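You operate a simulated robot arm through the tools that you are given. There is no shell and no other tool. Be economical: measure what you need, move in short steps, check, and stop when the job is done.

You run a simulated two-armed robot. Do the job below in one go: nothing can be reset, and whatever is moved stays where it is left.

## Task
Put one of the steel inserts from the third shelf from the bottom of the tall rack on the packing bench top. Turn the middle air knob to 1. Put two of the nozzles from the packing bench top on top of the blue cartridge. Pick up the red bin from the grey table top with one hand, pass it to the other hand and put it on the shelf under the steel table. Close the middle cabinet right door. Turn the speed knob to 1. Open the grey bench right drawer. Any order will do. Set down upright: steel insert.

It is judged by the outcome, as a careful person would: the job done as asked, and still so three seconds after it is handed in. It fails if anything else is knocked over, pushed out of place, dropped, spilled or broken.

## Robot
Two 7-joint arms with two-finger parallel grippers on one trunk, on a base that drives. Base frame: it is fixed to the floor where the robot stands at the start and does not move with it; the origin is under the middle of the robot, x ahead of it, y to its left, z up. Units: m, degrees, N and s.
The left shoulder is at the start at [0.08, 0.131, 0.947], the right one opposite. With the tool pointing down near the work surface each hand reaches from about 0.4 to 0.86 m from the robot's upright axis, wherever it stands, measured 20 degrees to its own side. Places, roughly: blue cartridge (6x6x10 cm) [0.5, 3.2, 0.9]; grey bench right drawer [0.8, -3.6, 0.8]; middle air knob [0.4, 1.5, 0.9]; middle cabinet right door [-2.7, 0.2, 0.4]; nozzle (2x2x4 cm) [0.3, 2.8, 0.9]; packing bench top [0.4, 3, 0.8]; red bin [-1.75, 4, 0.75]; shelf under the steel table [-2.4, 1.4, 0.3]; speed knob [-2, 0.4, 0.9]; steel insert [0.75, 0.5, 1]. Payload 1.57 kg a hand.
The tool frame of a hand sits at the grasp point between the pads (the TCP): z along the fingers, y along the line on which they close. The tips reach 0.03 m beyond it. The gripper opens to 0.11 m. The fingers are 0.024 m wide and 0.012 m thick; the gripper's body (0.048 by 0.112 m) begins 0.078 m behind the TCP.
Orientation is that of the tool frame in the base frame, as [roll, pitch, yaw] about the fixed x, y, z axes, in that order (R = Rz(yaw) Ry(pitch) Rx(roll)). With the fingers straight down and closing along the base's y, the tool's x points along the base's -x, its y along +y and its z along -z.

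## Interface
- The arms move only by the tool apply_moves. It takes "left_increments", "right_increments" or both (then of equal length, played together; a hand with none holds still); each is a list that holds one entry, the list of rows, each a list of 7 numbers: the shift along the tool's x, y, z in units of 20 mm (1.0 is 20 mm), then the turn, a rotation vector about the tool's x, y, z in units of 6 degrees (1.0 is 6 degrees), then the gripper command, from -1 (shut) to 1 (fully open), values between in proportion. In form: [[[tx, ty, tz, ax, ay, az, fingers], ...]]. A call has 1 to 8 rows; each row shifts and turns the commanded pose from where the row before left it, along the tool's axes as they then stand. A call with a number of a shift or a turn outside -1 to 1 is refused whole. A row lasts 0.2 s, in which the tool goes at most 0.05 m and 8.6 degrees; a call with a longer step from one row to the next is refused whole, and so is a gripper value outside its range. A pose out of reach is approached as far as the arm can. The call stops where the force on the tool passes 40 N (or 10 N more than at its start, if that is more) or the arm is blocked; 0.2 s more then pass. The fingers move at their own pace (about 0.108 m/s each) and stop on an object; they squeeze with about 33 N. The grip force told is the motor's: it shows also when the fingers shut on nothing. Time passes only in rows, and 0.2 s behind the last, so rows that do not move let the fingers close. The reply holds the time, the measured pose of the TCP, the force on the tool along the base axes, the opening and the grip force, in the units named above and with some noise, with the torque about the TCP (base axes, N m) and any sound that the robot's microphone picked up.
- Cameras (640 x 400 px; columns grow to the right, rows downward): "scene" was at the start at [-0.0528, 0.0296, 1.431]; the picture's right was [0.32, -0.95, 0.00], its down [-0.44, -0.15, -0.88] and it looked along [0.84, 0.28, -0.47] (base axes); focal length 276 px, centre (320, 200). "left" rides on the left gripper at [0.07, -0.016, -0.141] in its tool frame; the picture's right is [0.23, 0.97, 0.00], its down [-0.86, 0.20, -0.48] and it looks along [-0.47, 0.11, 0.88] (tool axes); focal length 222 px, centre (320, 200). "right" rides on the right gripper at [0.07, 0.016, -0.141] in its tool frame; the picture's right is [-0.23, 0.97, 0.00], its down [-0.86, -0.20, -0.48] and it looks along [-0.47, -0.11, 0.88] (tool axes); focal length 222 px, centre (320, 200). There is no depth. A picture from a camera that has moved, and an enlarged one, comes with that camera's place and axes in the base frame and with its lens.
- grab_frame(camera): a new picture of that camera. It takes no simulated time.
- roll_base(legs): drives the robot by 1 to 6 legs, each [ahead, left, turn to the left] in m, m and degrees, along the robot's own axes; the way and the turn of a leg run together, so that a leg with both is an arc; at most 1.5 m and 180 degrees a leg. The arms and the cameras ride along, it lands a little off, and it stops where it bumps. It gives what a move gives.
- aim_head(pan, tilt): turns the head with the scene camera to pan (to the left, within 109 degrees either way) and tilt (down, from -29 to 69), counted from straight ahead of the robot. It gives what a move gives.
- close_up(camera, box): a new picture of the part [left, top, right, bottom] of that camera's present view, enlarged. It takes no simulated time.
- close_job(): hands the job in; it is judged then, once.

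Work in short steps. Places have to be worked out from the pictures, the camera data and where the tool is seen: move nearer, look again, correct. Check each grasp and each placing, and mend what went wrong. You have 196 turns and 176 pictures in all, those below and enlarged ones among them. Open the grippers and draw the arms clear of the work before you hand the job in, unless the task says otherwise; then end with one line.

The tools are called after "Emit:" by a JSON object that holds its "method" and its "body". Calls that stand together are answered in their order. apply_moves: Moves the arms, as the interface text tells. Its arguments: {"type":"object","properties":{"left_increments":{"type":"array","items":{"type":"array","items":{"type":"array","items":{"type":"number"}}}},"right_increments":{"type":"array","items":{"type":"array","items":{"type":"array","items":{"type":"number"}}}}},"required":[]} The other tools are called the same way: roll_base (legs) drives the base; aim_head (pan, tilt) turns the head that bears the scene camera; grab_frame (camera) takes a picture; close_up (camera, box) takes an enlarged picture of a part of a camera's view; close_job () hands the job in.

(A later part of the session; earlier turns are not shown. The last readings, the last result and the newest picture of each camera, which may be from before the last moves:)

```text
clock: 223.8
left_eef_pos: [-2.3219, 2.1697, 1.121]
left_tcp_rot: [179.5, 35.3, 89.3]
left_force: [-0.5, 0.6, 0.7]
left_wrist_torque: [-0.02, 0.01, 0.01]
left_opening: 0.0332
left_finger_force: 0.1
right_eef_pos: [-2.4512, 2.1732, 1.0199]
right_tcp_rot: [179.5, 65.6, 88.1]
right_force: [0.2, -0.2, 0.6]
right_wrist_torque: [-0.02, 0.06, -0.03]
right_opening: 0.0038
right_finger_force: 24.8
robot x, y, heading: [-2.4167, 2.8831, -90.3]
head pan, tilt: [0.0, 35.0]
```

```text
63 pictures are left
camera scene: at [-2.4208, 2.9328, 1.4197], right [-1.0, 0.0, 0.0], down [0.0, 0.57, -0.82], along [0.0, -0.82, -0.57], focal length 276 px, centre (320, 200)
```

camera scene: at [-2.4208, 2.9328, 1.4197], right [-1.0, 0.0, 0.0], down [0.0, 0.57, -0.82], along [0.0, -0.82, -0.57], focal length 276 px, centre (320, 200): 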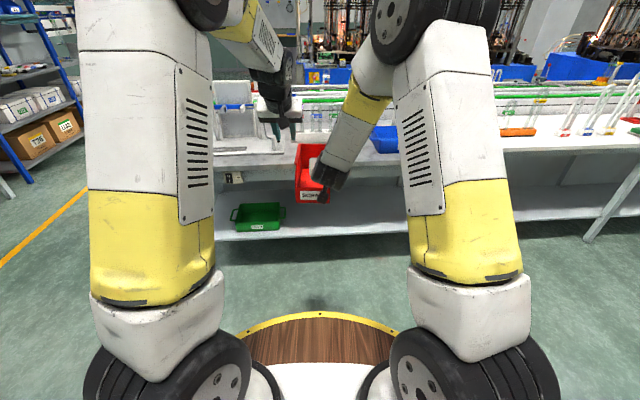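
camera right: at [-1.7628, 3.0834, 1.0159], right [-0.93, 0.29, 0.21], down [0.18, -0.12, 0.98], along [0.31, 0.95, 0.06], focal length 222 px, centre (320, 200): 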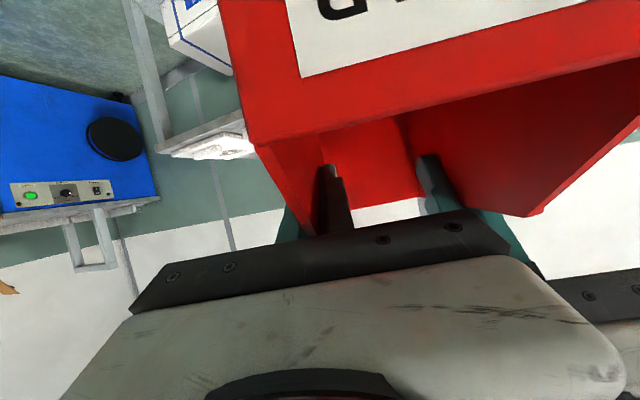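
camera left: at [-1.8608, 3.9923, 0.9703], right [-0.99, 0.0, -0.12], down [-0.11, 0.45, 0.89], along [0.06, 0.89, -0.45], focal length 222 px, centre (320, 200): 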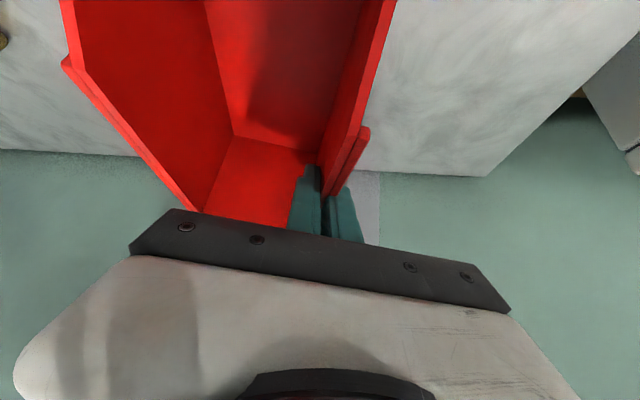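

The shelf right of the green bin looks empty. I enlarge to measure the shelf edge.

Emit:
{"method": "close_up", "body": {"camera": "scene", "box": [210, 130, 410, 255]}}

Emit:
{"method": "grab_frame", "body": {"camera": "right"}}

```text
3.20 times, centred on (310, 192) of scene
camera zoom: at [-2.4208, 2.9328, 1.4197], right [-1.0, 0.0, 0.0], down [0.0, 0.57, -0.82], along [0.0, -0.82, -0.57], focal length 883 px, centre (352, 224)
```

zoom: 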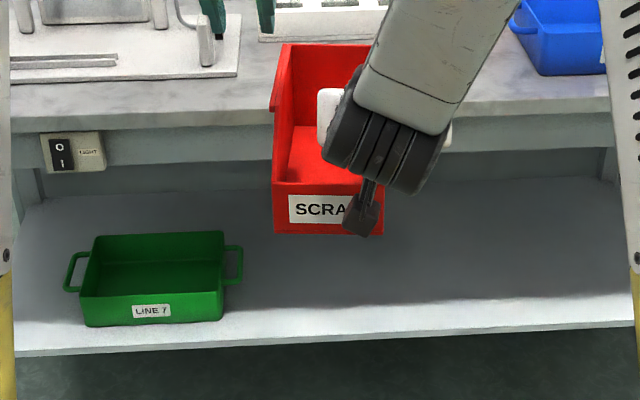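

```text
61 pictures are left
camera right: at [-2.4313, 2.3288, 1.0155], right [0.97, -0.12, 0.21], down [-0.2, 0.09, 0.98], along [-0.13, -0.99, 0.06], focal length 222 px, centre (320, 200)
```

right: 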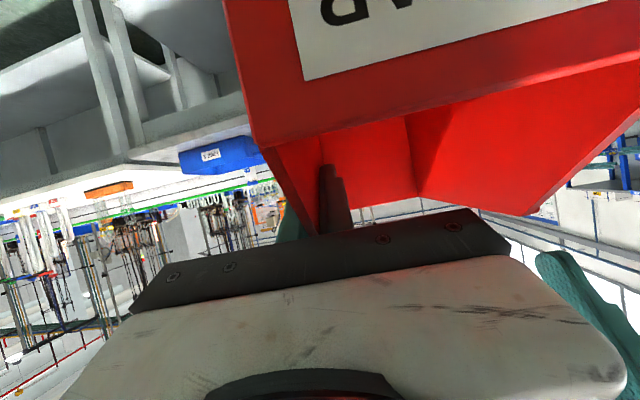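

Estimated: table front y≈1.80, top z≈0.83, shelf z≈0.36–0.40, opening below the apron up to ~0.74. In free space I lower the right hand with the bin.

Emit:
{"method": "apply_moves", "body": {"right_increments": [[[0.91, -0.3, 0.415, 0, 0, 0, -1], [0.91, -0.3, 0.415, 0, 0, 0, -1], [0.91, -0.3, 0.415, 0, 0, 0, -1], [0.91, -0.3, 0.415, 0, 0, 0, -1], [0.91, -0.3, 0.415, 0, 0, 0, -1], [0.91, -0.3, 0.415, 0, 0, 0, -1], [0.91, -0.3, 0.415, 0, 0, 0, -1], [0.91, -0.3, 0.415, 0, 0, 0, -1]]]}}

Emit:
{"method": "apply_moves", "body": {"right_increments": [[[0.91, -0.3, 0.415, 0, 0, 0, -1], [0.91, -0.3, 0.415, 0, 0, 0, -1], [0.91, -0.3, 0.415, 0, 0, 0, -1], [0.91, -0.3, 0.415, 0, 0, 0, -1], [0.91, -0.3, 0.415, 0, 0, 0, -1], [0.91, -0.3, 0.415, 0, 0, 0, -1], [0.91, -0.3, 0.415, 0, 0, 0, -1], [0.91, -0.3, 0.415, 0, 0, 0, -1]]]}}

Emit:
{"method": "apply_moves", "body": {"right_increments": [[[0.91, 0, 0.415, 0, 0, 0, -1], [0.91, 0, 0.415, 0, 0, 0, -1], [0.91, 0, 0.415, 0, 0, 0, -1], [0.91, 0, 0.415, 0, 0, 0, -1], [0.91, 0, 0.415, 0, 0, 0, -1], [0.91, 0, 0.415, 0, 0, 0, -1], [0.91, 0, 0.415, 0, 0, 0, -1], [0.91, 0, 0.415, 0, 0, 0, -1]]]}}

Emit:
{"method": "grab_frame", "body": {"camera": "scene"}}

Emit:
{"method": "grab_frame", "body": {"camera": "right"}}

```text
clock: 225.7
left_eef_pos: [-2.321, 2.1691, 1.1208]
left_tcp_rot: [179.4, 35.3, 89.2]
left_force: [-0.1, -0.3, -0.6]
left_wrist_torque: [-0.05, -0.03, 0.01]
left_opening: 0.0326
left_finger_force: 0.1
right_eef_pos: [-2.4991, 2.1744, 0.8603]
right_tcp_rot: [179.5, 65.5, 88.1]
right_force: [0.8, -0.3, -0.3]
right_wrist_torque: [-0.02, 0.1, -0.01]
right_opening: 0.0038
right_finger_force: 24.6
robot x, y, heading: [-2.4232, 2.8778, -90.1]
head pan, tilt: [0.0, 35.0]
```

```text
clock: 227.4
left_eef_pos: [-2.3212, 2.1699, 1.1228]
left_tcp_rot: [179.5, 35.3, 89.3]
left_force: [1.1, -0.7, 0.5]
left_wrist_torque: [0.01, 0.02, -0.01]
left_opening: 0.0329
left_finger_force: 0.1
right_eef_pos: [-2.546, 2.1753, 0.6986]
right_tcp_rot: [179.5, 65.4, 88.0]
right_force: [0.4, 1.0, -0.9]
right_wrist_torque: [0.02, 0.05, 0.0]
right_opening: 0.0041
right_finger_force: 24.5
robot x, y, heading: [-2.421, 2.8817, -90.1]
head pan, tilt: [0.0, 35.0]
```

```text
clock: 229.2
left_eef_pos: [-2.3205, 2.1699, 1.122]
left_tcp_rot: [179.5, 35.3, 89.3]
left_force: [0.2, -0.4, 0.5]
left_wrist_torque: [-0.01, -0.02, -0.01]
left_opening: 0.0331
left_finger_force: 0.1
right_eef_pos: [-2.5459, 2.1762, 0.5391]
right_tcp_rot: [179.6, 65.6, 88.1]
right_force: [0.2, 0.2, 0.1]
right_wrist_torque: [-0.01, 0.07, 0.01]
right_opening: 0.0035
right_finger_force: 24.6
robot x, y, heading: [-2.4189, 2.8846, -90.1]
head pan, tilt: [0.0, 35.0]
```

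```text
60 pictures are left
camera scene: at [-2.4208, 2.9329, 1.4197], right [-1.0, 0.0, 0.0], down [0.0, 0.57, -0.82], along [0.0, -0.82, -0.57], focal length 276 px, centre (320, 200)
```

scene: 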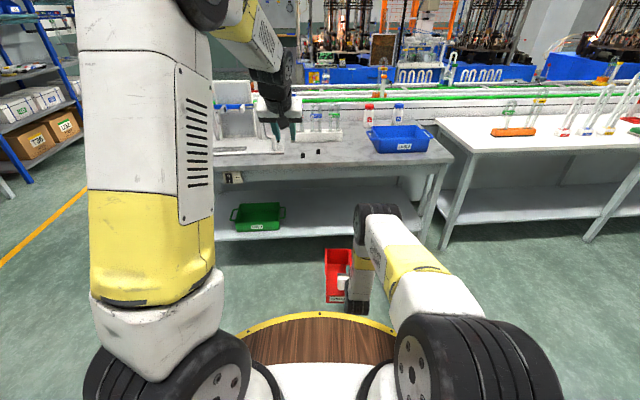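

```text
59 pictures are left
camera right: at [-2.5252, 2.331, 0.5349], right [0.97, -0.12, 0.21], down [-0.2, 0.09, 0.98], along [-0.13, -0.99, 0.06], focal length 222 px, centre (320, 200)
```

right: 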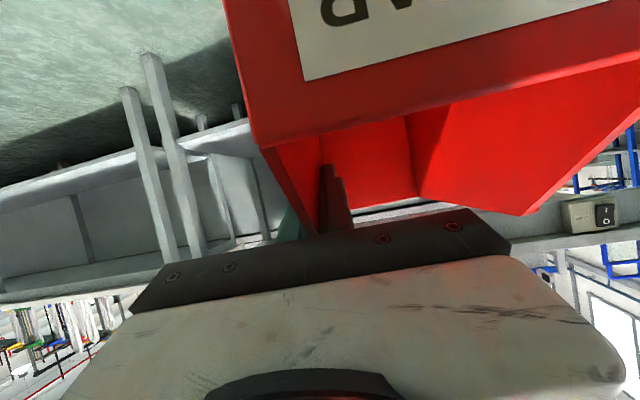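

Shelf z ≈ 0.35 from this view. To keep the elbow clear of the table edge, I extend the arm forward by 0.23 m and lower 6 cm more before driving in.

Emit:
{"method": "apply_moves", "body": {"right_increments": [[[-0.143, 0, 0.907, 0, 0, 0, -1], [-0.143, 0, 0.907, 0, 0, 0, -1], [-0.143, 0, 0.907, 0, 0, 0, -1], [-0.143, 0, 0.907, 0, 0, 0, -1], [-0.143, 0, 0.907, 0, 0, 0, -1], [-0.143, 0, 0.907, 0, 0, 0, -1], [-0.143, 0, 0.907, 0, 0, 0, -1], [-0.143, 0, 0.907, 0, 0, 0, -1]]]}}

Emit:
{"method": "apply_moves", "body": {"right_increments": [[[-0.143, 0, 0.907, 0, 0, 0, -1], [-0.143, 0, 0.907, 0, 0, 0, -1], [-0.143, 0, 0.907, 0, 0, 0, -1], [-0.143, 0, 0.907, 0, 0, 0, -1], [-0.143, 0, 0.907, 0, 0, 0, -1]]]}}

Emit:
{"method": "grab_frame", "body": {"camera": "scene"}}

Emit:
{"method": "grab_frame", "body": {"camera": "right"}}

```text
clock: 231.1
left_eef_pos: [-2.321, 2.1692, 1.122]
left_tcp_rot: [179.6, 35.2, 89.3]
left_force: [0.6, -0.5, -0.7]
left_wrist_torque: [0.02, -0.01, 0.0]
left_opening: 0.0331
left_finger_force: 0.0
right_eef_pos: [-2.5495, 2.0348, 0.5012]
right_tcp_rot: [179.5, 65.4, 88.0]
right_force: [0.0, 1.1, -0.1]
right_wrist_torque: [0.05, 0.07, 0.01]
right_opening: 0.0037
right_finger_force: 24.5
robot x, y, heading: [-2.4229, 2.8789, -90.1]
head pan, tilt: [0.0, 35.0]
```

```text
clock: 232.2
left_eef_pos: [-2.322, 2.1693, 1.1214]
left_tcp_rot: [179.5, 35.2, 89.3]
left_force: [0.1, 0.0, 0.2]
left_wrist_torque: [0.0, -0.01, -0.01]
left_opening: 0.0328
left_finger_force: 0.0
right_eef_pos: [-2.5508, 2.0264, 0.5074]
right_tcp_rot: [179.6, 65.5, 88.1]
right_force: [1.0, 0.1, 0.5]
right_wrist_torque: [0.01, 0.1, -0.02]
right_opening: 0.0037
right_finger_force: 24.0
right hand out of reach, approached as far as the arm can: row 1, 2, 3, 4, 5
robot x, y, heading: [-2.4212, 2.8799, -90.4]
head pan, tilt: [0.0, 35.0]
```

```text
58 pictures are left
camera scene: at [-2.4209, 2.9328, 1.4197], right [-1.0, 0.0, 0.0], down [0.0, 0.57, -0.82], along [0.0, -0.82, -0.57], focal length 276 px, centre (320, 200)
```

scene: 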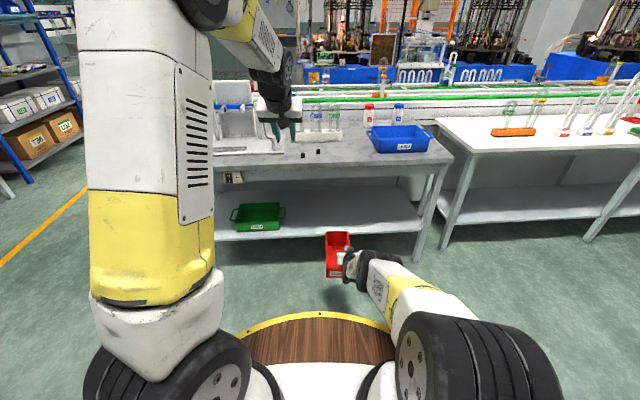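

```text
57 pictures are left
camera right: at [-2.5303, 2.182, 0.5041], right [0.97, -0.12, 0.21], down [-0.2, 0.08, 0.98], along [-0.13, -0.99, 0.06], focal length 222 px, centre (320, 200)
```

right: 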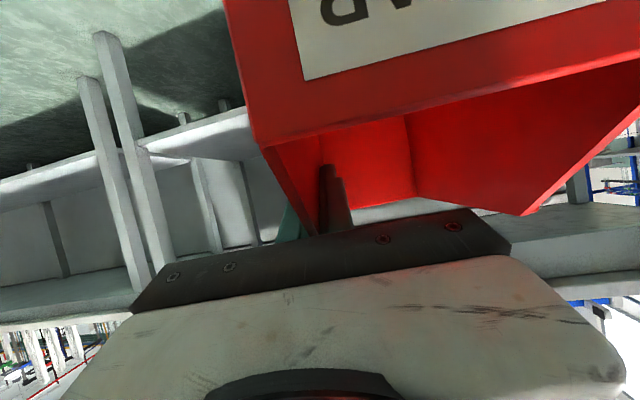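

The arm is now stretched low and straight, hand 0.85 ahead at z 0.507 (bin bottom ≈0.425). I drive forward 0.25 m and check.

Emit:
{"method": "roll_base", "body": {"legs": [[0.25, 0, 0]]}}

Emit:
{"method": "grab_frame", "body": {"camera": "scene"}}

Emit:
{"method": "grab_frame", "body": {"camera": "right"}}

```text
clock: 234.1
left_eef_pos: [-2.3264, 1.9189, 1.1224]
left_tcp_rot: [179.5, 35.2, 89.0]
left_force: [-0.1, -0.2, -0.2]
left_wrist_torque: [-0.01, 0.0, 0.03]
left_opening: 0.0331
left_finger_force: 0.0
right_eef_pos: [-2.554, 1.7772, 0.5079]
right_tcp_rot: [179.5, 65.4, 87.7]
right_force: [0.2, 0.0, -0.4]
right_wrist_torque: [-0.01, 0.06, 0.03]
right_opening: 0.0037
right_finger_force: 24.4
robot x, y, heading: [-2.4226, 2.6325, -90.5]
head pan, tilt: [0.0, 35.0]
```

```text
56 pictures are left
camera scene: at [-2.4215, 2.6825, 1.4197], right [-1.0, 0.01, 0.0], down [0.0, 0.57, -0.82], along [0.0, -0.82, -0.57], focal length 276 px, centre (320, 200)
```

scene: 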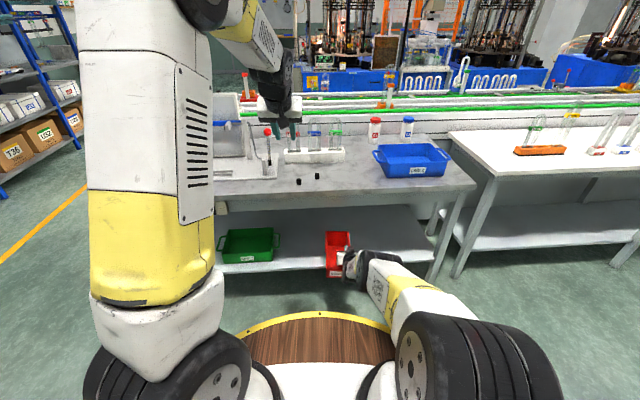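

```text
55 pictures are left
camera right: at [-2.5341, 1.9322, 0.504], right [0.97, -0.12, 0.21], down [-0.2, 0.09, 0.98], along [-0.14, -0.99, 0.06], focal length 222 px, centre (320, 200)
```

right: 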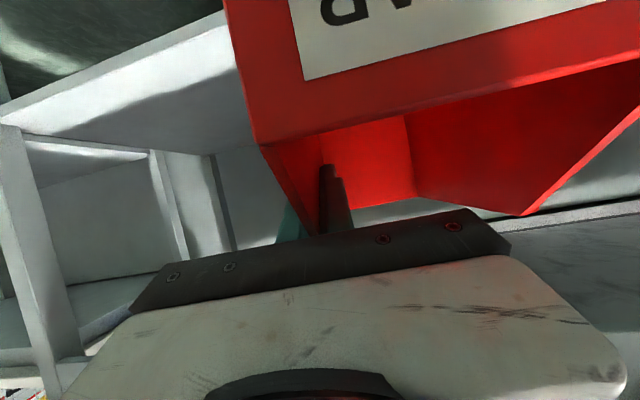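

The shelf edge seems between 0.36 and 0.41; I raise 3 cm for margin, then drive in 0.17 m.

Emit:
{"method": "apply_moves", "body": {"right_increments": [[[-0.68, 0, -0.31, 0, 0, 0, -1], [-0.68, 0, -0.31, 0, 0, 0, -1], [0, 0, 0, 0, 0, 0, -1]]]}}

Emit:
{"method": "roll_base", "body": {"legs": [[0.17, 0, 0]]}}

Emit:
{"method": "grab_frame", "body": {"camera": "scene"}}

Emit:
{"method": "grab_frame", "body": {"camera": "right"}}

```text
clock: 234.9
left_eef_pos: [-2.3259, 1.919, 1.1214]
left_tcp_rot: [179.5, 35.2, 89.0]
left_force: [0.4, -0.2, -0.5]
left_wrist_torque: [0.01, 0.01, 0.02]
left_opening: 0.0329
left_finger_force: 0.0
right_eef_pos: [-2.5552, 1.7762, 0.538]
right_tcp_rot: [179.5, 65.4, 87.9]
right_force: [0.5, 0.4, 0.0]
right_wrist_torque: [-0.03, 0.08, -0.01]
right_opening: 0.0037
right_finger_force: 25.1
robot x, y, heading: [-2.4208, 2.6279, -90.4]
head pan, tilt: [0.0, 35.0]
```

```text
clock: 236.3
left_eef_pos: [-2.3273, 1.7474, 1.1216]
left_tcp_rot: [179.5, 35.2, 89.0]
left_force: [-0.2, 0.1, -0.2]
left_wrist_torque: [-0.02, -0.01, -0.02]
left_opening: 0.033
left_finger_force: 0.1
right_eef_pos: [-2.5563, 1.6057, 0.5382]
right_tcp_rot: [179.5, 65.4, 87.8]
right_force: [0.2, -0.1, 0.4]
right_wrist_torque: [0.03, 0.06, 0.02]
right_opening: 0.0037
right_finger_force: 24.5
robot x, y, heading: [-2.4232, 2.455, -90.3]
head pan, tilt: [0.0, 35.0]
```

```text
54 pictures are left
camera scene: at [-2.4225, 2.5115, 1.4197], right [-1.0, 0.01, 0.0], down [0.0, 0.57, -0.82], along [-0.01, -0.82, -0.57], focal length 276 px, centre (320, 200)
```

scene: 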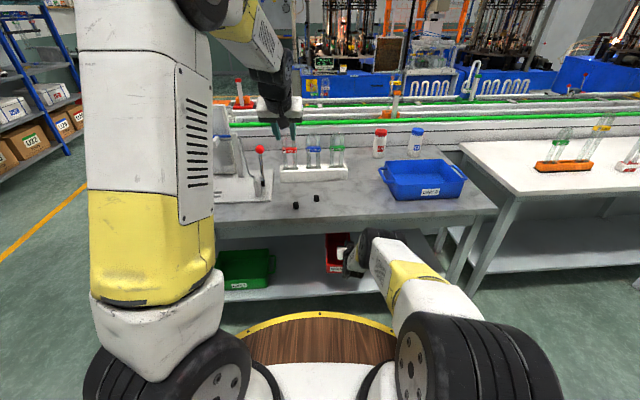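

```text
53 pictures are left
camera right: at [-2.536, 1.7609, 0.5335], right [0.97, -0.12, 0.21], down [-0.2, 0.09, 0.98], along [-0.14, -0.99, 0.06], focal length 222 px, centre (320, 200)
```

right: 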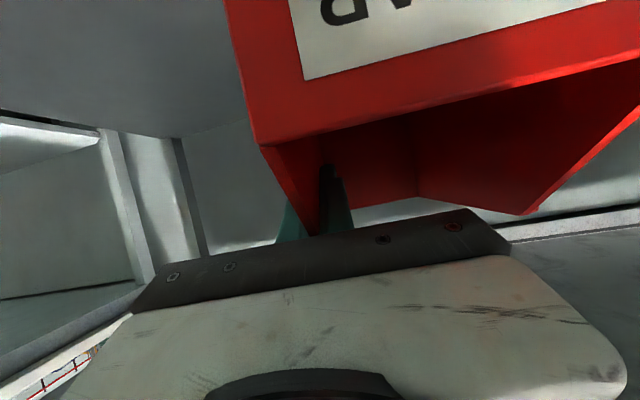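

The bin is inside over the shelf. I lower in 5 mm steps watching the force.

Emit:
{"method": "apply_moves", "body": {"right_increments": [[[0.2275, 0, 0.104, 0, 0, 0, -1], [0.2275, 0, 0.104, 0, 0, 0, -1], [0.2275, 0, 0.104, 0, 0, 0, -1], [0.2275, 0, 0.104, 0, 0, 0, -1], [0.2275, 0, 0.104, 0, 0, 0, -1], [0.2275, 0, 0.104, 0, 0, 0, -1], [0, 0, 0, 0, 0, 0, -1]]]}}

Emit:
{"method": "apply_moves", "body": {"right_increments": [[[0.2275, 0, 0.104, 0, 0, 0, -1], [0.2275, 0, 0.104, 0, 0, 0, -1], [0.2275, 0, 0.104, 0, 0, 0, -1], [0, 0, 0, 0, 0, 0, -1]]]}}

Emit:
{"method": "apply_moves", "body": {"right_increments": [[[0.2275, 0, 0.104, 0, 0, 0, -1], [0.2275, 0, 0.104, 0, 0, 0, -1], [0.2275, 0, 0.104, 0, 0, 0, -1], [0, 0, 0, 0, 0, 0, -1]]]}}

```text
clock: 237.9
left_eef_pos: [-2.3266, 1.7481, 1.1215]
left_tcp_rot: [179.6, 35.1, 89.0]
left_force: [0.2, 0.6, 0.8]
left_wrist_torque: [-0.02, -0.06, -0.01]
left_opening: 0.0332
left_finger_force: 0.0
right_eef_pos: [-2.5575, 1.6052, 0.5082]
right_tcp_rot: [179.4, 65.4, 87.7]
right_force: [-0.7, -0.3, 0.3]
right_wrist_torque: [0.0, 0.07, 0.02]
right_opening: 0.0038
right_finger_force: 24.8
robot x, y, heading: [-2.4253, 2.4601, -90.7]
head pan, tilt: [0.0, 35.0]
```

```text
clock: 238.9
left_eef_pos: [-2.3275, 1.7465, 1.1224]
left_tcp_rot: [179.5, 35.3, 88.8]
left_force: [0.3, -1.2, 0.0]
left_wrist_torque: [0.02, -0.01, 0.02]
left_opening: 0.0333
left_finger_force: 0.1
right_eef_pos: [-2.5569, 1.6051, 0.5071]
right_tcp_rot: [179.5, 65.4, 87.8]
right_force: [-0.7, -0.1, 0.1]
right_wrist_torque: [0.01, 0.06, 0.0]
right_opening: 0.0037
right_finger_force: 25.1
right hand out of reach, approached as far as the arm can: row 1, 2, 3
robot x, y, heading: [-2.421, 2.4602, -90.3]
head pan, tilt: [0.0, 35.0]
```

```text
clock: 239.9
left_eef_pos: [-2.3273, 1.7473, 1.1213]
left_tcp_rot: [179.6, 35.3, 89.0]
left_force: [-1.0, 0.2, -0.7]
left_wrist_torque: [0.03, 0.03, -0.05]
left_opening: 0.033
left_finger_force: 0.0
right_eef_pos: [-2.5573, 1.6067, 0.5095]
right_tcp_rot: [179.5, 65.3, 87.8]
right_force: [0.2, 0.3, 0.2]
right_wrist_torque: [-0.03, 0.05, -0.03]
right_opening: 0.0036
right_finger_force: 24.3
right hand out of reach, approached as far as the arm can: row 1, 2, 3
robot x, y, heading: [-2.4277, 2.4603, -90.3]
head pan, tilt: [0.0, 35.0]
```

Lowering is limited at this extension. I retract the hand 12 cm while lowering 4 cm, then re-approach with the base by 6–7 cm.

Emit:
{"method": "apply_moves", "body": {"right_increments": [[[0.415, 0, -0.91, 0, 0, 0, -1], [0.415, 0, -0.91, 0, 0, 0, -1], [0.6, 0, -0.8, 0, 0, 0, -1], [0.7, 0, -0.75, 0, 0, 0, -1], [0.7, 0, -0.75, 0, 0, 0, -1], [0.7, 0, -0.75, 0, 0, 0, -1], [0.7, 0, -0.5, 0, 0, 0, -1], [0, 0, 0, 0, 0, 0, -1]]]}}

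Emit:
{"method": "grab_frame", "body": {"camera": "scene"}}

```text
clock: 241.7
left_eef_pos: [-2.3271, 1.7475, 1.1221]
left_tcp_rot: [179.4, 35.4, 88.9]
left_force: [0.8, -0.7, -0.2]
left_wrist_torque: [-0.02, -0.02, -0.03]
left_opening: 0.0333
left_finger_force: 0.0
right_eef_pos: [-2.5529, 1.7379, 0.4771]
right_tcp_rot: [179.5, 65.4, 87.8]
right_force: [0.5, 0.7, -0.1]
right_wrist_torque: [0.05, 0.1, 0.03]
right_opening: 0.0037
right_finger_force: 24.3
robot x, y, heading: [-2.4199, 2.4588, -90.6]
head pan, tilt: [0.0, 35.0]
```

```text
52 pictures are left
camera scene: at [-2.4225, 2.5115, 1.4197], right [-1.0, 0.01, 0.0], down [0.0, 0.57, -0.82], along [-0.01, -0.82, -0.57], focal length 276 px, centre (320, 200)
```

scene: 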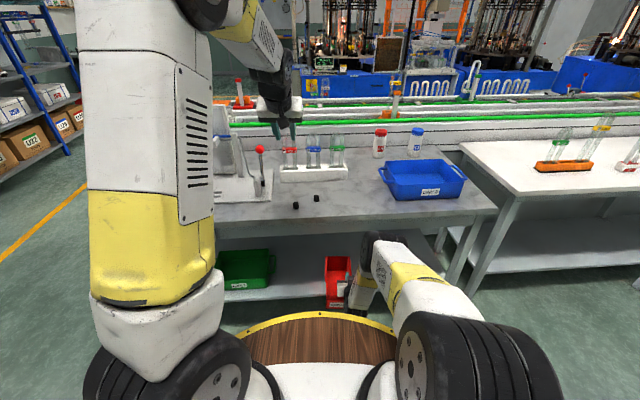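

The bin's far end is already over the shelf at bottom z≈0.395 without contact, so the shelf is lower. I drive 0.085 m forward and lower in small steps.

Emit:
{"method": "roll_base", "body": {"legs": [[0.085, 0, 0]]}}

Emit:
{"method": "apply_moves", "body": {"right_increments": [[[0.2275, 0, 0.104, 0, 0, 0, -1], [0.2275, 0, 0.104, 0, 0, 0, -1], [0.2275, 0, 0.104, 0, 0, 0, -1], [0.2275, 0, 0.104, 0, 0, 0, -1], [0, 0, 0, 0, 0, 0, -1]]]}}

Emit:
{"method": "apply_moves", "body": {"right_increments": [[[0.2275, 0, 0.104, 0, 0, 0, -1], [0.2275, 0, 0.104, 0, 0, 0, -1], [0.2275, 0, 0.104, 0, 0, 0, -1], [0, 0, 0, 0, 0, 0, -1]]]}}

Emit:
{"method": "grab_frame", "body": {"camera": "right"}}

```text
clock: 242.8
left_eef_pos: [-2.3283, 1.6631, 1.1211]
left_tcp_rot: [179.6, 35.1, 89.0]
left_force: [0.4, 0.0, 1.3]
left_wrist_torque: [0.02, 0.02, -0.02]
left_opening: 0.033
left_finger_force: 0.0
right_eef_pos: [-2.5534, 1.6527, 0.4763]
right_tcp_rot: [179.6, 65.4, 87.8]
right_force: [-0.1, -0.5, 0.1]
right_wrist_torque: [-0.01, 0.11, 0.04]
right_opening: 0.0035
right_finger_force: 24.6
robot x, y, heading: [-2.4247, 2.3732, -90.5]
head pan, tilt: [0.0, 35.0]
```

```text
clock: 244.0
left_eef_pos: [-2.328, 1.6622, 1.1223]
left_tcp_rot: [179.5, 35.2, 89.0]
left_force: [0.1, 0.2, -0.2]
left_wrist_torque: [0.0, 0.0, 0.0]
left_opening: 0.0329
left_finger_force: 0.0
right_eef_pos: [-2.5539, 1.6528, 0.4567]
right_tcp_rot: [179.5, 65.5, 87.8]
right_force: [0.3, 0.0, -0.3]
right_wrist_torque: [0.02, 0.07, -0.02]
right_opening: 0.0037
right_finger_force: 24.6
robot x, y, heading: [-2.4215, 2.3721, -90.5]
head pan, tilt: [0.0, 35.0]
```

```text
clock: 245.0
left_eef_pos: [-2.3278, 1.6627, 1.1213]
left_tcp_rot: [179.6, 35.2, 88.9]
left_force: [-0.2, -0.3, 0.8]
left_wrist_torque: [-0.02, 0.0, 0.0]
left_opening: 0.033
left_finger_force: 0.1
right_eef_pos: [-2.5539, 1.6523, 0.4416]
right_tcp_rot: [179.5, 65.4, 87.9]
right_force: [-0.8, -0.2, 0.4]
right_wrist_torque: [0.0, 0.11, -0.01]
right_opening: 0.0039
right_finger_force: 25.1
robot x, y, heading: [-2.4244, 2.3732, -90.5]
head pan, tilt: [0.0, 35.0]
```

```text
51 pictures are left
camera right: at [-2.5325, 1.8078, 0.4376], right [0.97, -0.12, 0.21], down [-0.2, 0.08, 0.98], along [-0.14, -0.99, 0.06], focal length 222 px, centre (320, 200)
```

right: 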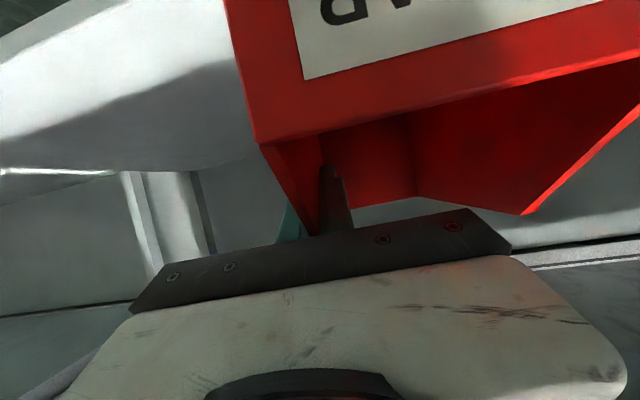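

Still free at bin bottom ≈0.36. I keep lowering.

Emit:
{"method": "apply_moves", "body": {"right_increments": [[[0.2275, 0, 0.104, 0, 0, 0, -1], [0.2275, 0, 0.104, 0, 0, 0, -1], [0.2275, 0, 0.104, 0, 0, 0, -1], [0, 0, 0, 0, 0, 0, -1]]]}}

Emit:
{"method": "apply_moves", "body": {"right_increments": [[[0.2275, 0, 0.104, 0, 0, 0, -1], [0.2275, 0, 0.104, 0, 0, 0, -1], [0.2275, 0, 0.104, 0, 0, 0, -1], [0, 0, 0, 0, 0, 0, -1]]]}}

Emit:
{"method": "apply_moves", "body": {"right_increments": [[[0.2275, 0, 0.104, 0, 0, 0, -1], [0.2275, 0, 0.104, 0, 0, 0, -1], [0, 0, 0, 0, 0, 0, -1]]]}}

```text
clock: 246.0
left_eef_pos: [-2.3285, 1.6625, 1.1214]
left_tcp_rot: [179.5, 35.2, 89.0]
left_force: [0.2, 0.1, -0.4]
left_wrist_torque: [-0.04, 0.03, 0.02]
left_opening: 0.0331
left_finger_force: 0.0
right_eef_pos: [-2.5519, 1.6532, 0.4373]
right_tcp_rot: [179.5, 65.3, 87.7]
right_force: [-0.5, 0.3, 0.6]
right_wrist_torque: [-0.02, 0.06, 0.03]
right_opening: 0.0039
right_finger_force: 24.6
right hand out of reach, approached as far as the arm can: row 2, 3
robot x, y, heading: [-2.4272, 2.3751, -90.3]
head pan, tilt: [0.0, 35.0]
```

```text
clock: 247.0
left_eef_pos: [-2.3279, 1.6628, 1.1231]
left_tcp_rot: [179.5, 35.3, 89.0]
left_force: [-0.4, 0.1, -0.9]
left_wrist_torque: [0.0, -0.01, -0.01]
left_opening: 0.033
left_finger_force: 0.0
right_eef_pos: [-2.5528, 1.6524, 0.4372]
right_tcp_rot: [179.5, 65.4, 87.8]
right_force: [-0.6, -0.2, 0.2]
right_wrist_torque: [0.03, 0.09, -0.02]
right_opening: 0.0036
right_finger_force: 24.5
right hand out of reach, approached as far as the arm can: row 1, 2, 3
robot x, y, heading: [-2.4243, 2.3738, -90.0]
head pan, tilt: [0.0, 35.0]
```

```text
clock: 247.8
left_eef_pos: [-2.3269, 1.662, 1.1218]
left_tcp_rot: [179.5, 35.2, 89.0]
left_force: [0.4, 0.3, 0.4]
left_wrist_torque: [0.01, -0.03, -0.01]
left_opening: 0.033
left_finger_force: 0.0
right_eef_pos: [-2.5532, 1.6522, 0.4369]
right_tcp_rot: [179.5, 65.4, 87.8]
right_force: [0.7, -0.2, 0.5]
right_wrist_torque: [-0.02, 0.11, -0.01]
right_opening: 0.0038
right_finger_force: 24.4
right hand out of reach, approached as far as the arm can: row 1, 2
robot x, y, heading: [-2.4237, 2.3742, -89.9]
head pan, tilt: [0.0, 35.0]
```

The arm cannot go lower with this tilt. Steepening the hand gives more depth: far bottom edge will touch first, then pressing lets the bin pivot level in the pinch. I rotate by 12° first.

Emit:
{"method": "apply_moves", "body": {"right_increments": [[[0, 0, 0, 0, 0.5, 0, -1], [0, 0, 0, 0, 0.5, 0, -1], [0, 0, 0, 0, 0.5, 0, -1], [0, 0, 0, 0, 0.5, 0, -1], [0, 0, 0, 0, 0, 0, -1]]]}}

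Emit:
{"method": "grab_frame", "body": {"camera": "right"}}

Emit:
{"method": "close_up", "body": {"camera": "scene", "box": [220, 200, 420, 325]}}

```text
clock: 249.0
left_eef_pos: [-2.3274, 1.6629, 1.1229]
left_tcp_rot: [179.6, 35.1, 89.1]
left_force: [0.1, -0.6, 0.1]
left_wrist_torque: [-0.01, 0.0, -0.02]
left_opening: 0.0332
left_finger_force: 0.0
right_eef_pos: [-2.5527, 1.6527, 0.4361]
right_tcp_rot: [179.7, 53.3, 88.0]
right_force: [0.1, 0.9, 0.6]
right_wrist_torque: [0.01, 0.1, -0.02]
right_opening: 0.0038
right_finger_force: 24.5
robot x, y, heading: [-2.4247, 2.3738, -90.4]
head pan, tilt: [0.0, 35.0]
```

```text
50 pictures are left
camera right: at [-2.5327, 1.8051, 0.466], right [0.97, -0.16, 0.19], down [-0.21, -0.12, 0.97], along [-0.14, -0.98, -0.15], focal length 222 px, centre (320, 200)
```

right: 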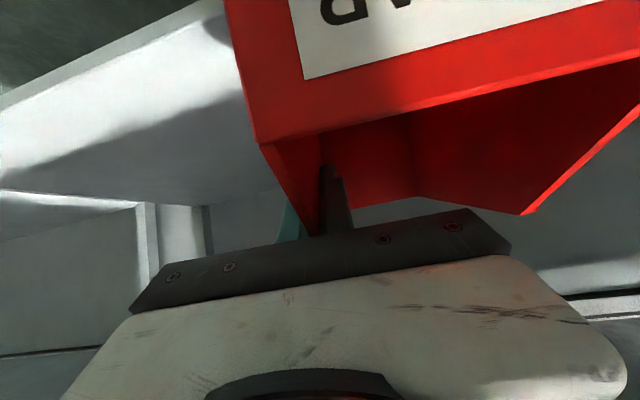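

```text
3.20 times, centred on (320, 262) of scene
camera zoom: at [-2.4231, 2.4261, 1.4197], right [-1.0, 0.01, 0.0], down [0.0, 0.57, -0.82], along [-0.01, -0.82, -0.57], focal length 883 px, centre (320, 0)
```

zoom: 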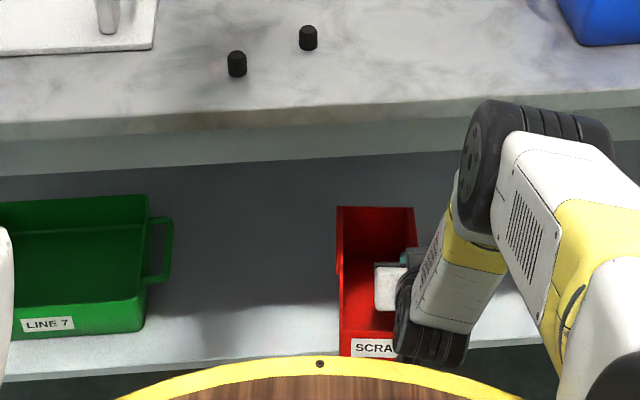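

Re-evaluating: table front is nearer y≈1.71 and the shelf about z 0.31, so the bin must go deeper. I drive forward 0.09 m and then lower.

Emit:
{"method": "roll_base", "body": {"legs": [[0.09, 0, 0]]}}

Emit:
{"method": "apply_moves", "body": {"right_increments": [[[0.2, 0, 0.15, 0, 0, 0, -1], [0.2, 0, 0.15, 0, 0, 0, -1], [0.2, 0, 0.15, 0, 0, 0, -1], [0.2, 0, 0.15, 0, 0, 0, -1], [0, 0, 0, 0, 0, 0, -1]]]}}

Emit:
{"method": "apply_moves", "body": {"right_increments": [[[0.2, 0, 0.15, 0, 0, 0, -1], [0.2, 0, 0.15, 0, 0, 0, -1], [0, 0, 0, 0, 0, 0, -1]]]}}

Emit:
{"method": "close_up", "body": {"camera": "scene", "box": [220, 200, 420, 325]}}

```text
clock: 250.1
left_eef_pos: [-2.3273, 1.5723, 1.1221]
left_tcp_rot: [179.6, 35.2, 89.1]
left_force: [-0.2, 0.6, 0.5]
left_wrist_torque: [-0.04, -0.02, 0.01]
left_opening: 0.0331
left_finger_force: 0.0
right_eef_pos: [-2.553, 1.5619, 0.4381]
right_tcp_rot: [179.6, 53.4, 88.1]
right_force: [-0.7, 0.0, 0.2]
right_wrist_torque: [0.01, 0.07, -0.03]
right_opening: 0.0036
right_finger_force: 24.6
robot x, y, heading: [-2.4228, 2.2834, -90.4]
head pan, tilt: [0.0, 35.0]
```

```text
clock: 251.3
left_eef_pos: [-2.3273, 1.5729, 1.1223]
left_tcp_rot: [179.5, 35.2, 89.1]
left_force: [0.3, 0.3, -0.8]
left_wrist_torque: [0.01, 0.02, -0.04]
left_opening: 0.0329
left_finger_force: 0.2
right_eef_pos: [-2.5528, 1.5621, 0.4174]
right_tcp_rot: [179.6, 53.3, 88.1]
right_force: [0.8, 0.1, -0.2]
right_wrist_torque: [-0.01, 0.09, 0.0]
right_opening: 0.0038
right_finger_force: 24.8
robot x, y, heading: [-2.4241, 2.2836, -90.1]
head pan, tilt: [0.0, 35.0]
```

```text
clock: 252.1
left_eef_pos: [-2.3283, 1.5724, 1.1215]
left_tcp_rot: [179.4, 35.2, 89.2]
left_force: [0.6, -0.8, -0.6]
left_wrist_torque: [-0.03, -0.01, -0.03]
left_opening: 0.0332
left_finger_force: 0.0
right_eef_pos: [-2.5528, 1.5621, 0.4063]
right_tcp_rot: [179.6, 53.3, 88.1]
right_force: [-0.1, -0.7, 0.6]
right_wrist_torque: [-0.02, 0.09, 0.02]
right_opening: 0.0039
right_finger_force: 24.2
robot x, y, heading: [-2.4272, 2.2827, -90.5]
head pan, tilt: [0.0, 35.0]
```

```text
3.20 times, centred on (320, 262) of scene
camera zoom: at [-2.4237, 2.336, 1.4197], right [-1.0, 0.01, 0.0], down [0.0, 0.57, -0.82], along [0.0, -0.82, -0.57], focal length 883 px, centre (320, 0)
```

zoom: 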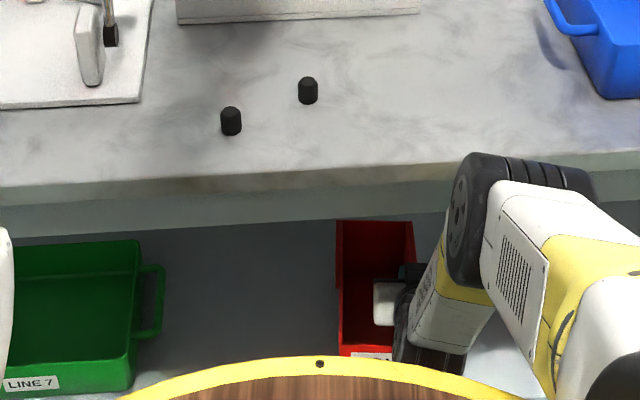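

Still no contact; I continue lowering in 5 mm steps.

Emit:
{"method": "apply_moves", "body": {"right_increments": [[[0.2, 0, 0.15, 0, 0, 0, -1], [0.2, 0, 0.15, 0, 0, 0, -1], [0, 0, 0, 0, 0, 0, -1]]]}}

Emit:
{"method": "apply_moves", "body": {"right_increments": [[[0.2, 0, 0.15, 0, 0, 0, -1], [0.2, 0, 0.15, 0, 0, 0, -1], [0, 0, 0, 0, 0, 0, -1]]]}}

Emit:
{"method": "apply_moves", "body": {"right_increments": [[[0.2, 0, 0.15, 0, 0, 0, -1], [0.2, 0, 0.15, 0, 0, 0, -1], [0, 0, 0, 0, 0, 0, -1]]]}}

```text
clock: 252.9
left_eef_pos: [-2.327, 1.5723, 1.1223]
left_tcp_rot: [179.5, 35.2, 89.2]
left_force: [-0.8, -0.7, -0.5]
left_wrist_torque: [0.0, 0.01, -0.03]
left_opening: 0.0328
left_finger_force: 0.1
right_eef_pos: [-2.5538, 1.5622, 0.4018]
right_tcp_rot: [179.7, 53.4, 88.1]
right_force: [0.0, 0.3, -0.9]
right_wrist_torque: [0.01, 0.09, 0.01]
right_opening: 0.0038
right_finger_force: 24.4
right hand out of reach, approached as far as the arm can: row 2
robot x, y, heading: [-2.4255, 2.2851, -90.3]
head pan, tilt: [0.0, 35.0]
```

```text
clock: 253.7
left_eef_pos: [-2.3274, 1.5732, 1.1224]
left_tcp_rot: [179.4, 35.2, 89.0]
left_force: [-0.4, 0.0, 0.1]
left_wrist_torque: [0.0, 0.02, -0.01]
left_opening: 0.0332
left_finger_force: 0.1
right_eef_pos: [-2.5536, 1.5613, 0.4015]
right_tcp_rot: [179.6, 53.3, 88.1]
right_force: [-0.2, 1.0, 0.1]
right_wrist_torque: [-0.01, 0.07, -0.01]
right_opening: 0.0039
right_finger_force: 24.7
right hand out of reach, approached as far as the arm can: row 1, 2
robot x, y, heading: [-2.4264, 2.2843, -90.6]
head pan, tilt: [0.0, 35.0]
```

```text
clock: 254.5
left_eef_pos: [-2.3279, 1.5725, 1.1201]
left_tcp_rot: [179.5, 35.3, 89.2]
left_force: [-0.3, -0.1, -0.3]
left_wrist_torque: [-0.02, 0.04, 0.0]
left_opening: 0.0329
left_finger_force: 0.1
right_eef_pos: [-2.5537, 1.5609, 0.4019]
right_tcp_rot: [179.6, 53.4, 88.1]
right_force: [0.2, 0.6, -1.1]
right_wrist_torque: [-0.01, 0.07, -0.01]
right_opening: 0.0038
right_finger_force: 24.6
right hand out of reach, approached as far as the arm can: row 1, 2
robot x, y, heading: [-2.4226, 2.287, -90.4]
head pan, tilt: [0.0, 35.0]
```

Only steepening helps now. I rotate another 12° (far edge drops) and lower until it touches.

Emit:
{"method": "apply_moves", "body": {"right_increments": [[[0, 0, 0, 0, 0.5, 0, -1], [0, 0, 0, 0, 0.5, 0, -1], [0, 0, 0, 0, 0.5, 0, -1], [0, 0, 0, 0, 0.5, 0, -1], [0, 0, 0, 0, 0, 0, -1]]]}}

Emit:
{"method": "apply_moves", "body": {"right_increments": [[[0.165, 0, 0.188, 0, 0, 0, -1], [0.165, 0, 0.188, 0, 0, 0, -1], [0, 0, 0, 0, 0, 0, -1]]]}}

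Emit:
{"method": "apply_moves", "body": {"right_increments": [[[0.165, 0, 0.188, 0, 0, 0, -1], [0.165, 0, 0.188, 0, 0, 0, -1], [0, 0, 0, 0, 0, 0, -1]]]}}

Emit:
{"method": "grab_frame", "body": {"camera": "right"}}

```text
clock: 255.7
left_eef_pos: [-2.3281, 1.572, 1.1219]
left_tcp_rot: [179.5, 35.3, 89.2]
left_force: [-0.3, -0.2, 1.3]
left_wrist_torque: [-0.03, -0.01, 0.0]
left_opening: 0.0327
left_finger_force: 0.1
right_eef_pos: [-2.5531, 1.5606, 0.4041]
right_tcp_rot: [179.9, 41.6, 88.2]
right_force: [0.9, -3.0, 5.4]
right_wrist_torque: [-0.7, 0.11, 0.01]
right_opening: 0.0036
right_finger_force: 24.7
robot x, y, heading: [-2.4257, 2.2814, -90.5]
head pan, tilt: [0.0, 35.0]
```

```text
clock: 256.5
left_eef_pos: [-2.3278, 1.5744, 1.122]
left_tcp_rot: [179.4, 35.3, 89.1]
left_force: [-1.0, -0.5, 0.3]
left_wrist_torque: [0.02, 0.03, 0.01]
left_opening: 0.0332
left_finger_force: 0.2
right_eef_pos: [-2.5535, 1.5618, 0.3932]
right_tcp_rot: [179.7, 41.4, 88.3]
right_force: [-0.4, 3.4, 12.2]
right_wrist_torque: [-0.62, 0.14, -0.01]
right_opening: 0.0037
right_finger_force: 25.0
robot x, y, heading: [-2.4269, 2.2851, -90.4]
head pan, tilt: [0.0, 35.0]
```

```text
clock: 257.3
left_eef_pos: [-2.3266, 1.572, 1.1218]
left_tcp_rot: [179.5, 35.4, 89.1]
left_force: [1.0, 0.4, -0.5]
left_wrist_torque: [0.01, -0.01, 0.0]
left_opening: 0.033
left_finger_force: 0.0
right_eef_pos: [-2.5528, 1.5629, 0.3822]
right_tcp_rot: [179.6, 41.5, 88.2]
right_force: [2.6, 3.5, 11.6]
right_wrist_torque: [-0.58, 0.0, 0.11]
right_opening: 0.004
right_finger_force: 24.6
robot x, y, heading: [-2.4285, 2.285, -90.4]
head pan, tilt: [0.0, 35.0]
```

```text
47 pictures are left
camera right: at [-2.5327, 1.706, 0.4423], right [0.97, -0.2, 0.15], down [-0.21, -0.32, 0.92], along [-0.13, -0.93, -0.35], focal length 222 px, centre (320, 200)
```

right: 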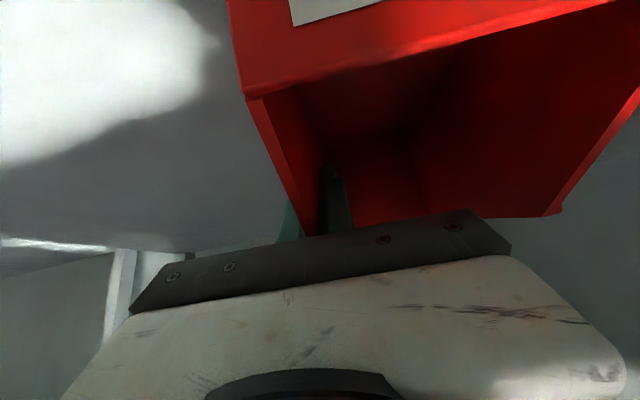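

The bin is pivoting toward level as hoped (force steady ~12 N). I lower another 1 cm and look for the force rise.

Emit:
{"method": "apply_moves", "body": {"right_increments": [[[0.165, 0, 0.188, 0, 0, 0, -1], [0, 0, 0, 0, 0, 0, -1]]]}}

Emit:
{"method": "apply_moves", "body": {"right_increments": [[[0.165, 0, 0.188, 0, 0, 0, -1], [0, 0, 0, 0, 0, 0, -1]]]}}

Emit:
{"method": "close_up", "body": {"camera": "scene", "box": [220, 220, 420, 345]}}

```text
clock: 257.9
left_eef_pos: [-2.3263, 1.5727, 1.1216]
left_tcp_rot: [179.6, 35.3, 89.0]
left_force: [0.7, -0.7, 0.5]
left_wrist_torque: [0.01, 0.0, -0.02]
left_opening: 0.033
left_finger_force: 0.0
right_eef_pos: [-2.5525, 1.5621, 0.3818]
right_tcp_rot: [179.8, 41.4, 88.2]
right_force: [2.9, 2.4, 8.3]
right_wrist_torque: [-0.47, -0.07, 0.13]
right_opening: 0.0036
right_finger_force: 24.7
right hand out of reach, approached as far as the arm can: row 1
robot x, y, heading: [-2.423, 2.2851, -90.4]
head pan, tilt: [0.0, 35.0]
```

```text
clock: 258.5
left_eef_pos: [-2.3263, 1.5724, 1.1217]
left_tcp_rot: [179.5, 35.3, 89.1]
left_force: [-0.1, 0.0, 0.0]
left_wrist_torque: [0.02, 0.04, 0.03]
left_opening: 0.0329
left_finger_force: 0.0
right_eef_pos: [-2.5528, 1.562, 0.3813]
right_tcp_rot: [179.7, 41.5, 88.3]
right_force: [2.8, 1.1, 4.6]
right_wrist_torque: [-0.38, -0.09, 0.17]
right_opening: 0.0038
right_finger_force: 25.0
right hand out of reach, approached as far as the arm can: row 1
robot x, y, heading: [-2.4283, 2.282, -90.2]
head pan, tilt: [0.0, 35.0]
```

```text
3.20 times, centred on (320, 282) of scene
camera zoom: at [-2.4236, 2.3362, 1.4197], right [-1.0, 0.01, 0.0], down [0.0, 0.57, -0.82], along [0.0, -0.82, -0.57], focal length 883 px, centre (320, -64)
```

zoom: 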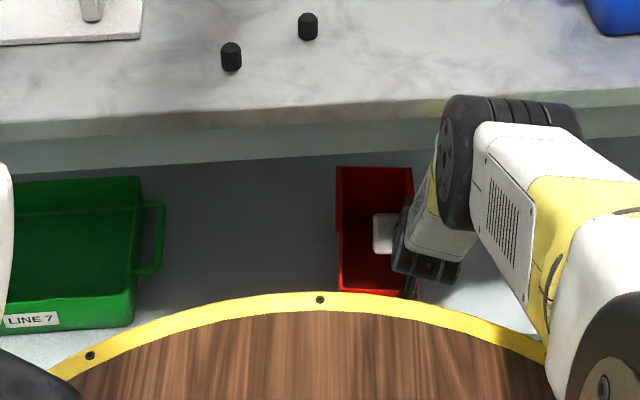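

The bin is practically level at TCP z 0.381. I open the fingers and withdraw.

Emit:
{"method": "apply_moves", "body": {"right_increments": [[[0, 0, 0, 0, 0, 0, -0.7], [0, 0, 0, 0, 0, 0, -0.5], [0, 0, 0, 0, 0, 0, -0.5], [0, 0, 0, 0, 0, 0, -0.5], [0, 0, -0.5, 0, 0, 0, -0.5], [0, 0, -1, 0, 0, 0, -0.5], [0, 0, -1, 0, 0, 0, -0.5], [0, 0, -1, 0, 0, 0, -0.5]]]}}

Emit:
{"method": "grab_frame", "body": {"camera": "right"}}

```text
clock: 260.3
left_eef_pos: [-2.3266, 1.5719, 1.1217]
left_tcp_rot: [179.5, 35.2, 89.1]
left_force: [0.8, -0.7, -0.5]
left_wrist_torque: [0.01, -0.01, -0.03]
left_opening: 0.0331
left_finger_force: 0.0
right_eef_pos: [-2.5528, 1.6092, 0.4347]
right_tcp_rot: [179.8, 41.4, 88.1]
right_force: [-1.1, 0.0, -0.1]
right_wrist_torque: [0.0, -0.04, 0.01]
right_opening: 0.0276
right_finger_force: 0.1
robot x, y, heading: [-2.4222, 2.2801, -90.3]
head pan, tilt: [0.0, 35.0]
```

```text
45 pictures are left
camera right: at [-2.5318, 1.7525, 0.4952], right [0.97, -0.2, 0.15], down [-0.21, -0.32, 0.92], along [-0.13, -0.93, -0.35], focal length 222 px, centre (320, 200)
```

right: 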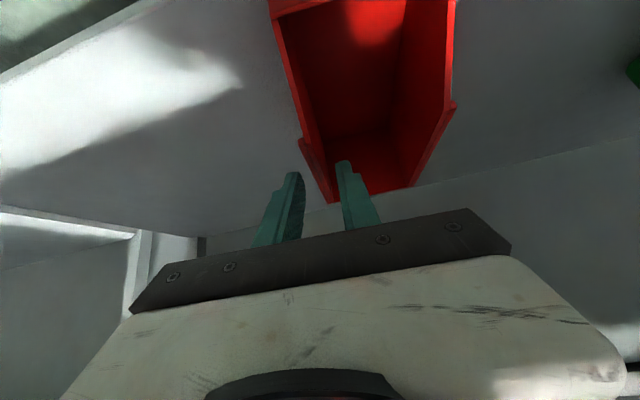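

The bin sits on the shelf. I withdraw the hand further and back the base out to verify.

Emit:
{"method": "apply_moves", "body": {"right_increments": [[[-0.3, 0, -1, 0, 0, 0, -0.5], [-0.3, 0, -1, 0, 0, 0, -0.5], [-0.3, 0, -1, 0, 0, 0, -0.5], [0, 0, 0, 0, 0, 0, -0.5]]]}}

Emit:
{"method": "roll_base", "body": {"legs": [[-0.45, 0, 0]]}}

Emit:
{"method": "close_up", "body": {"camera": "scene", "box": [210, 130, 450, 280]}}

```text
clock: 261.3
left_eef_pos: [-2.3276, 1.5707, 1.1222]
left_tcp_rot: [179.5, 35.3, 89.0]
left_force: [0.2, 0.1, -1.0]
left_wrist_torque: [-0.01, 0.01, 0.0]
left_opening: 0.0329
left_finger_force: 0.0
right_eef_pos: [-2.5516, 1.6344, 0.4922]
right_tcp_rot: [179.7, 41.4, 88.2]
right_force: [-0.8, 0.0, 0.0]
right_wrist_torque: [-0.01, -0.02, -0.01]
right_opening: 0.0274
right_finger_force: 0.0
robot x, y, heading: [-2.423, 2.2832, -90.2]
head pan, tilt: [0.0, 35.0]
```

```text
clock: 264.0
left_eef_pos: [-2.3296, 2.0197, 1.1222]
left_tcp_rot: [179.5, 35.3, 88.7]
left_force: [0.2, 0.4, -0.3]
left_wrist_torque: [0.0, -0.02, -0.01]
left_opening: 0.033
left_finger_force: 0.1
right_eef_pos: [-2.5526, 2.0838, 0.4909]
right_tcp_rot: [179.6, 41.5, 87.8]
right_force: [-1.0, -0.8, -0.8]
right_wrist_torque: [0.02, -0.01, 0.02]
right_opening: 0.0277
right_finger_force: 0.2
robot x, y, heading: [-2.4216, 2.7277, -90.6]
head pan, tilt: [0.0, 35.0]
```

```text
2.67 times, centred on (330, 205) of scene
camera zoom: at [-2.4196, 2.7838, 1.4197], right [-1.0, 0.01, 0.0], down [0.01, 0.57, -0.82], along [-0.01, -0.82, -0.57], focal length 736 px, centre (293, 187)
```

zoom: 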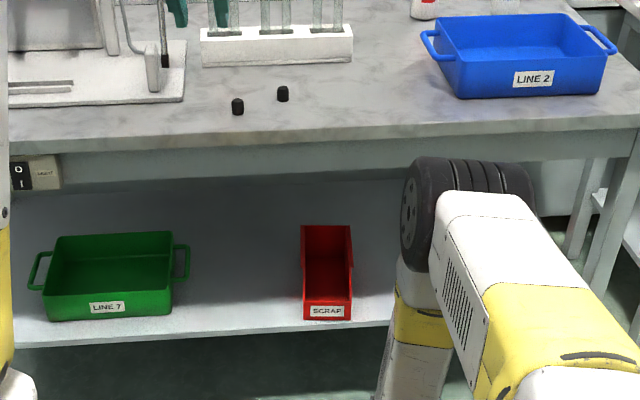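

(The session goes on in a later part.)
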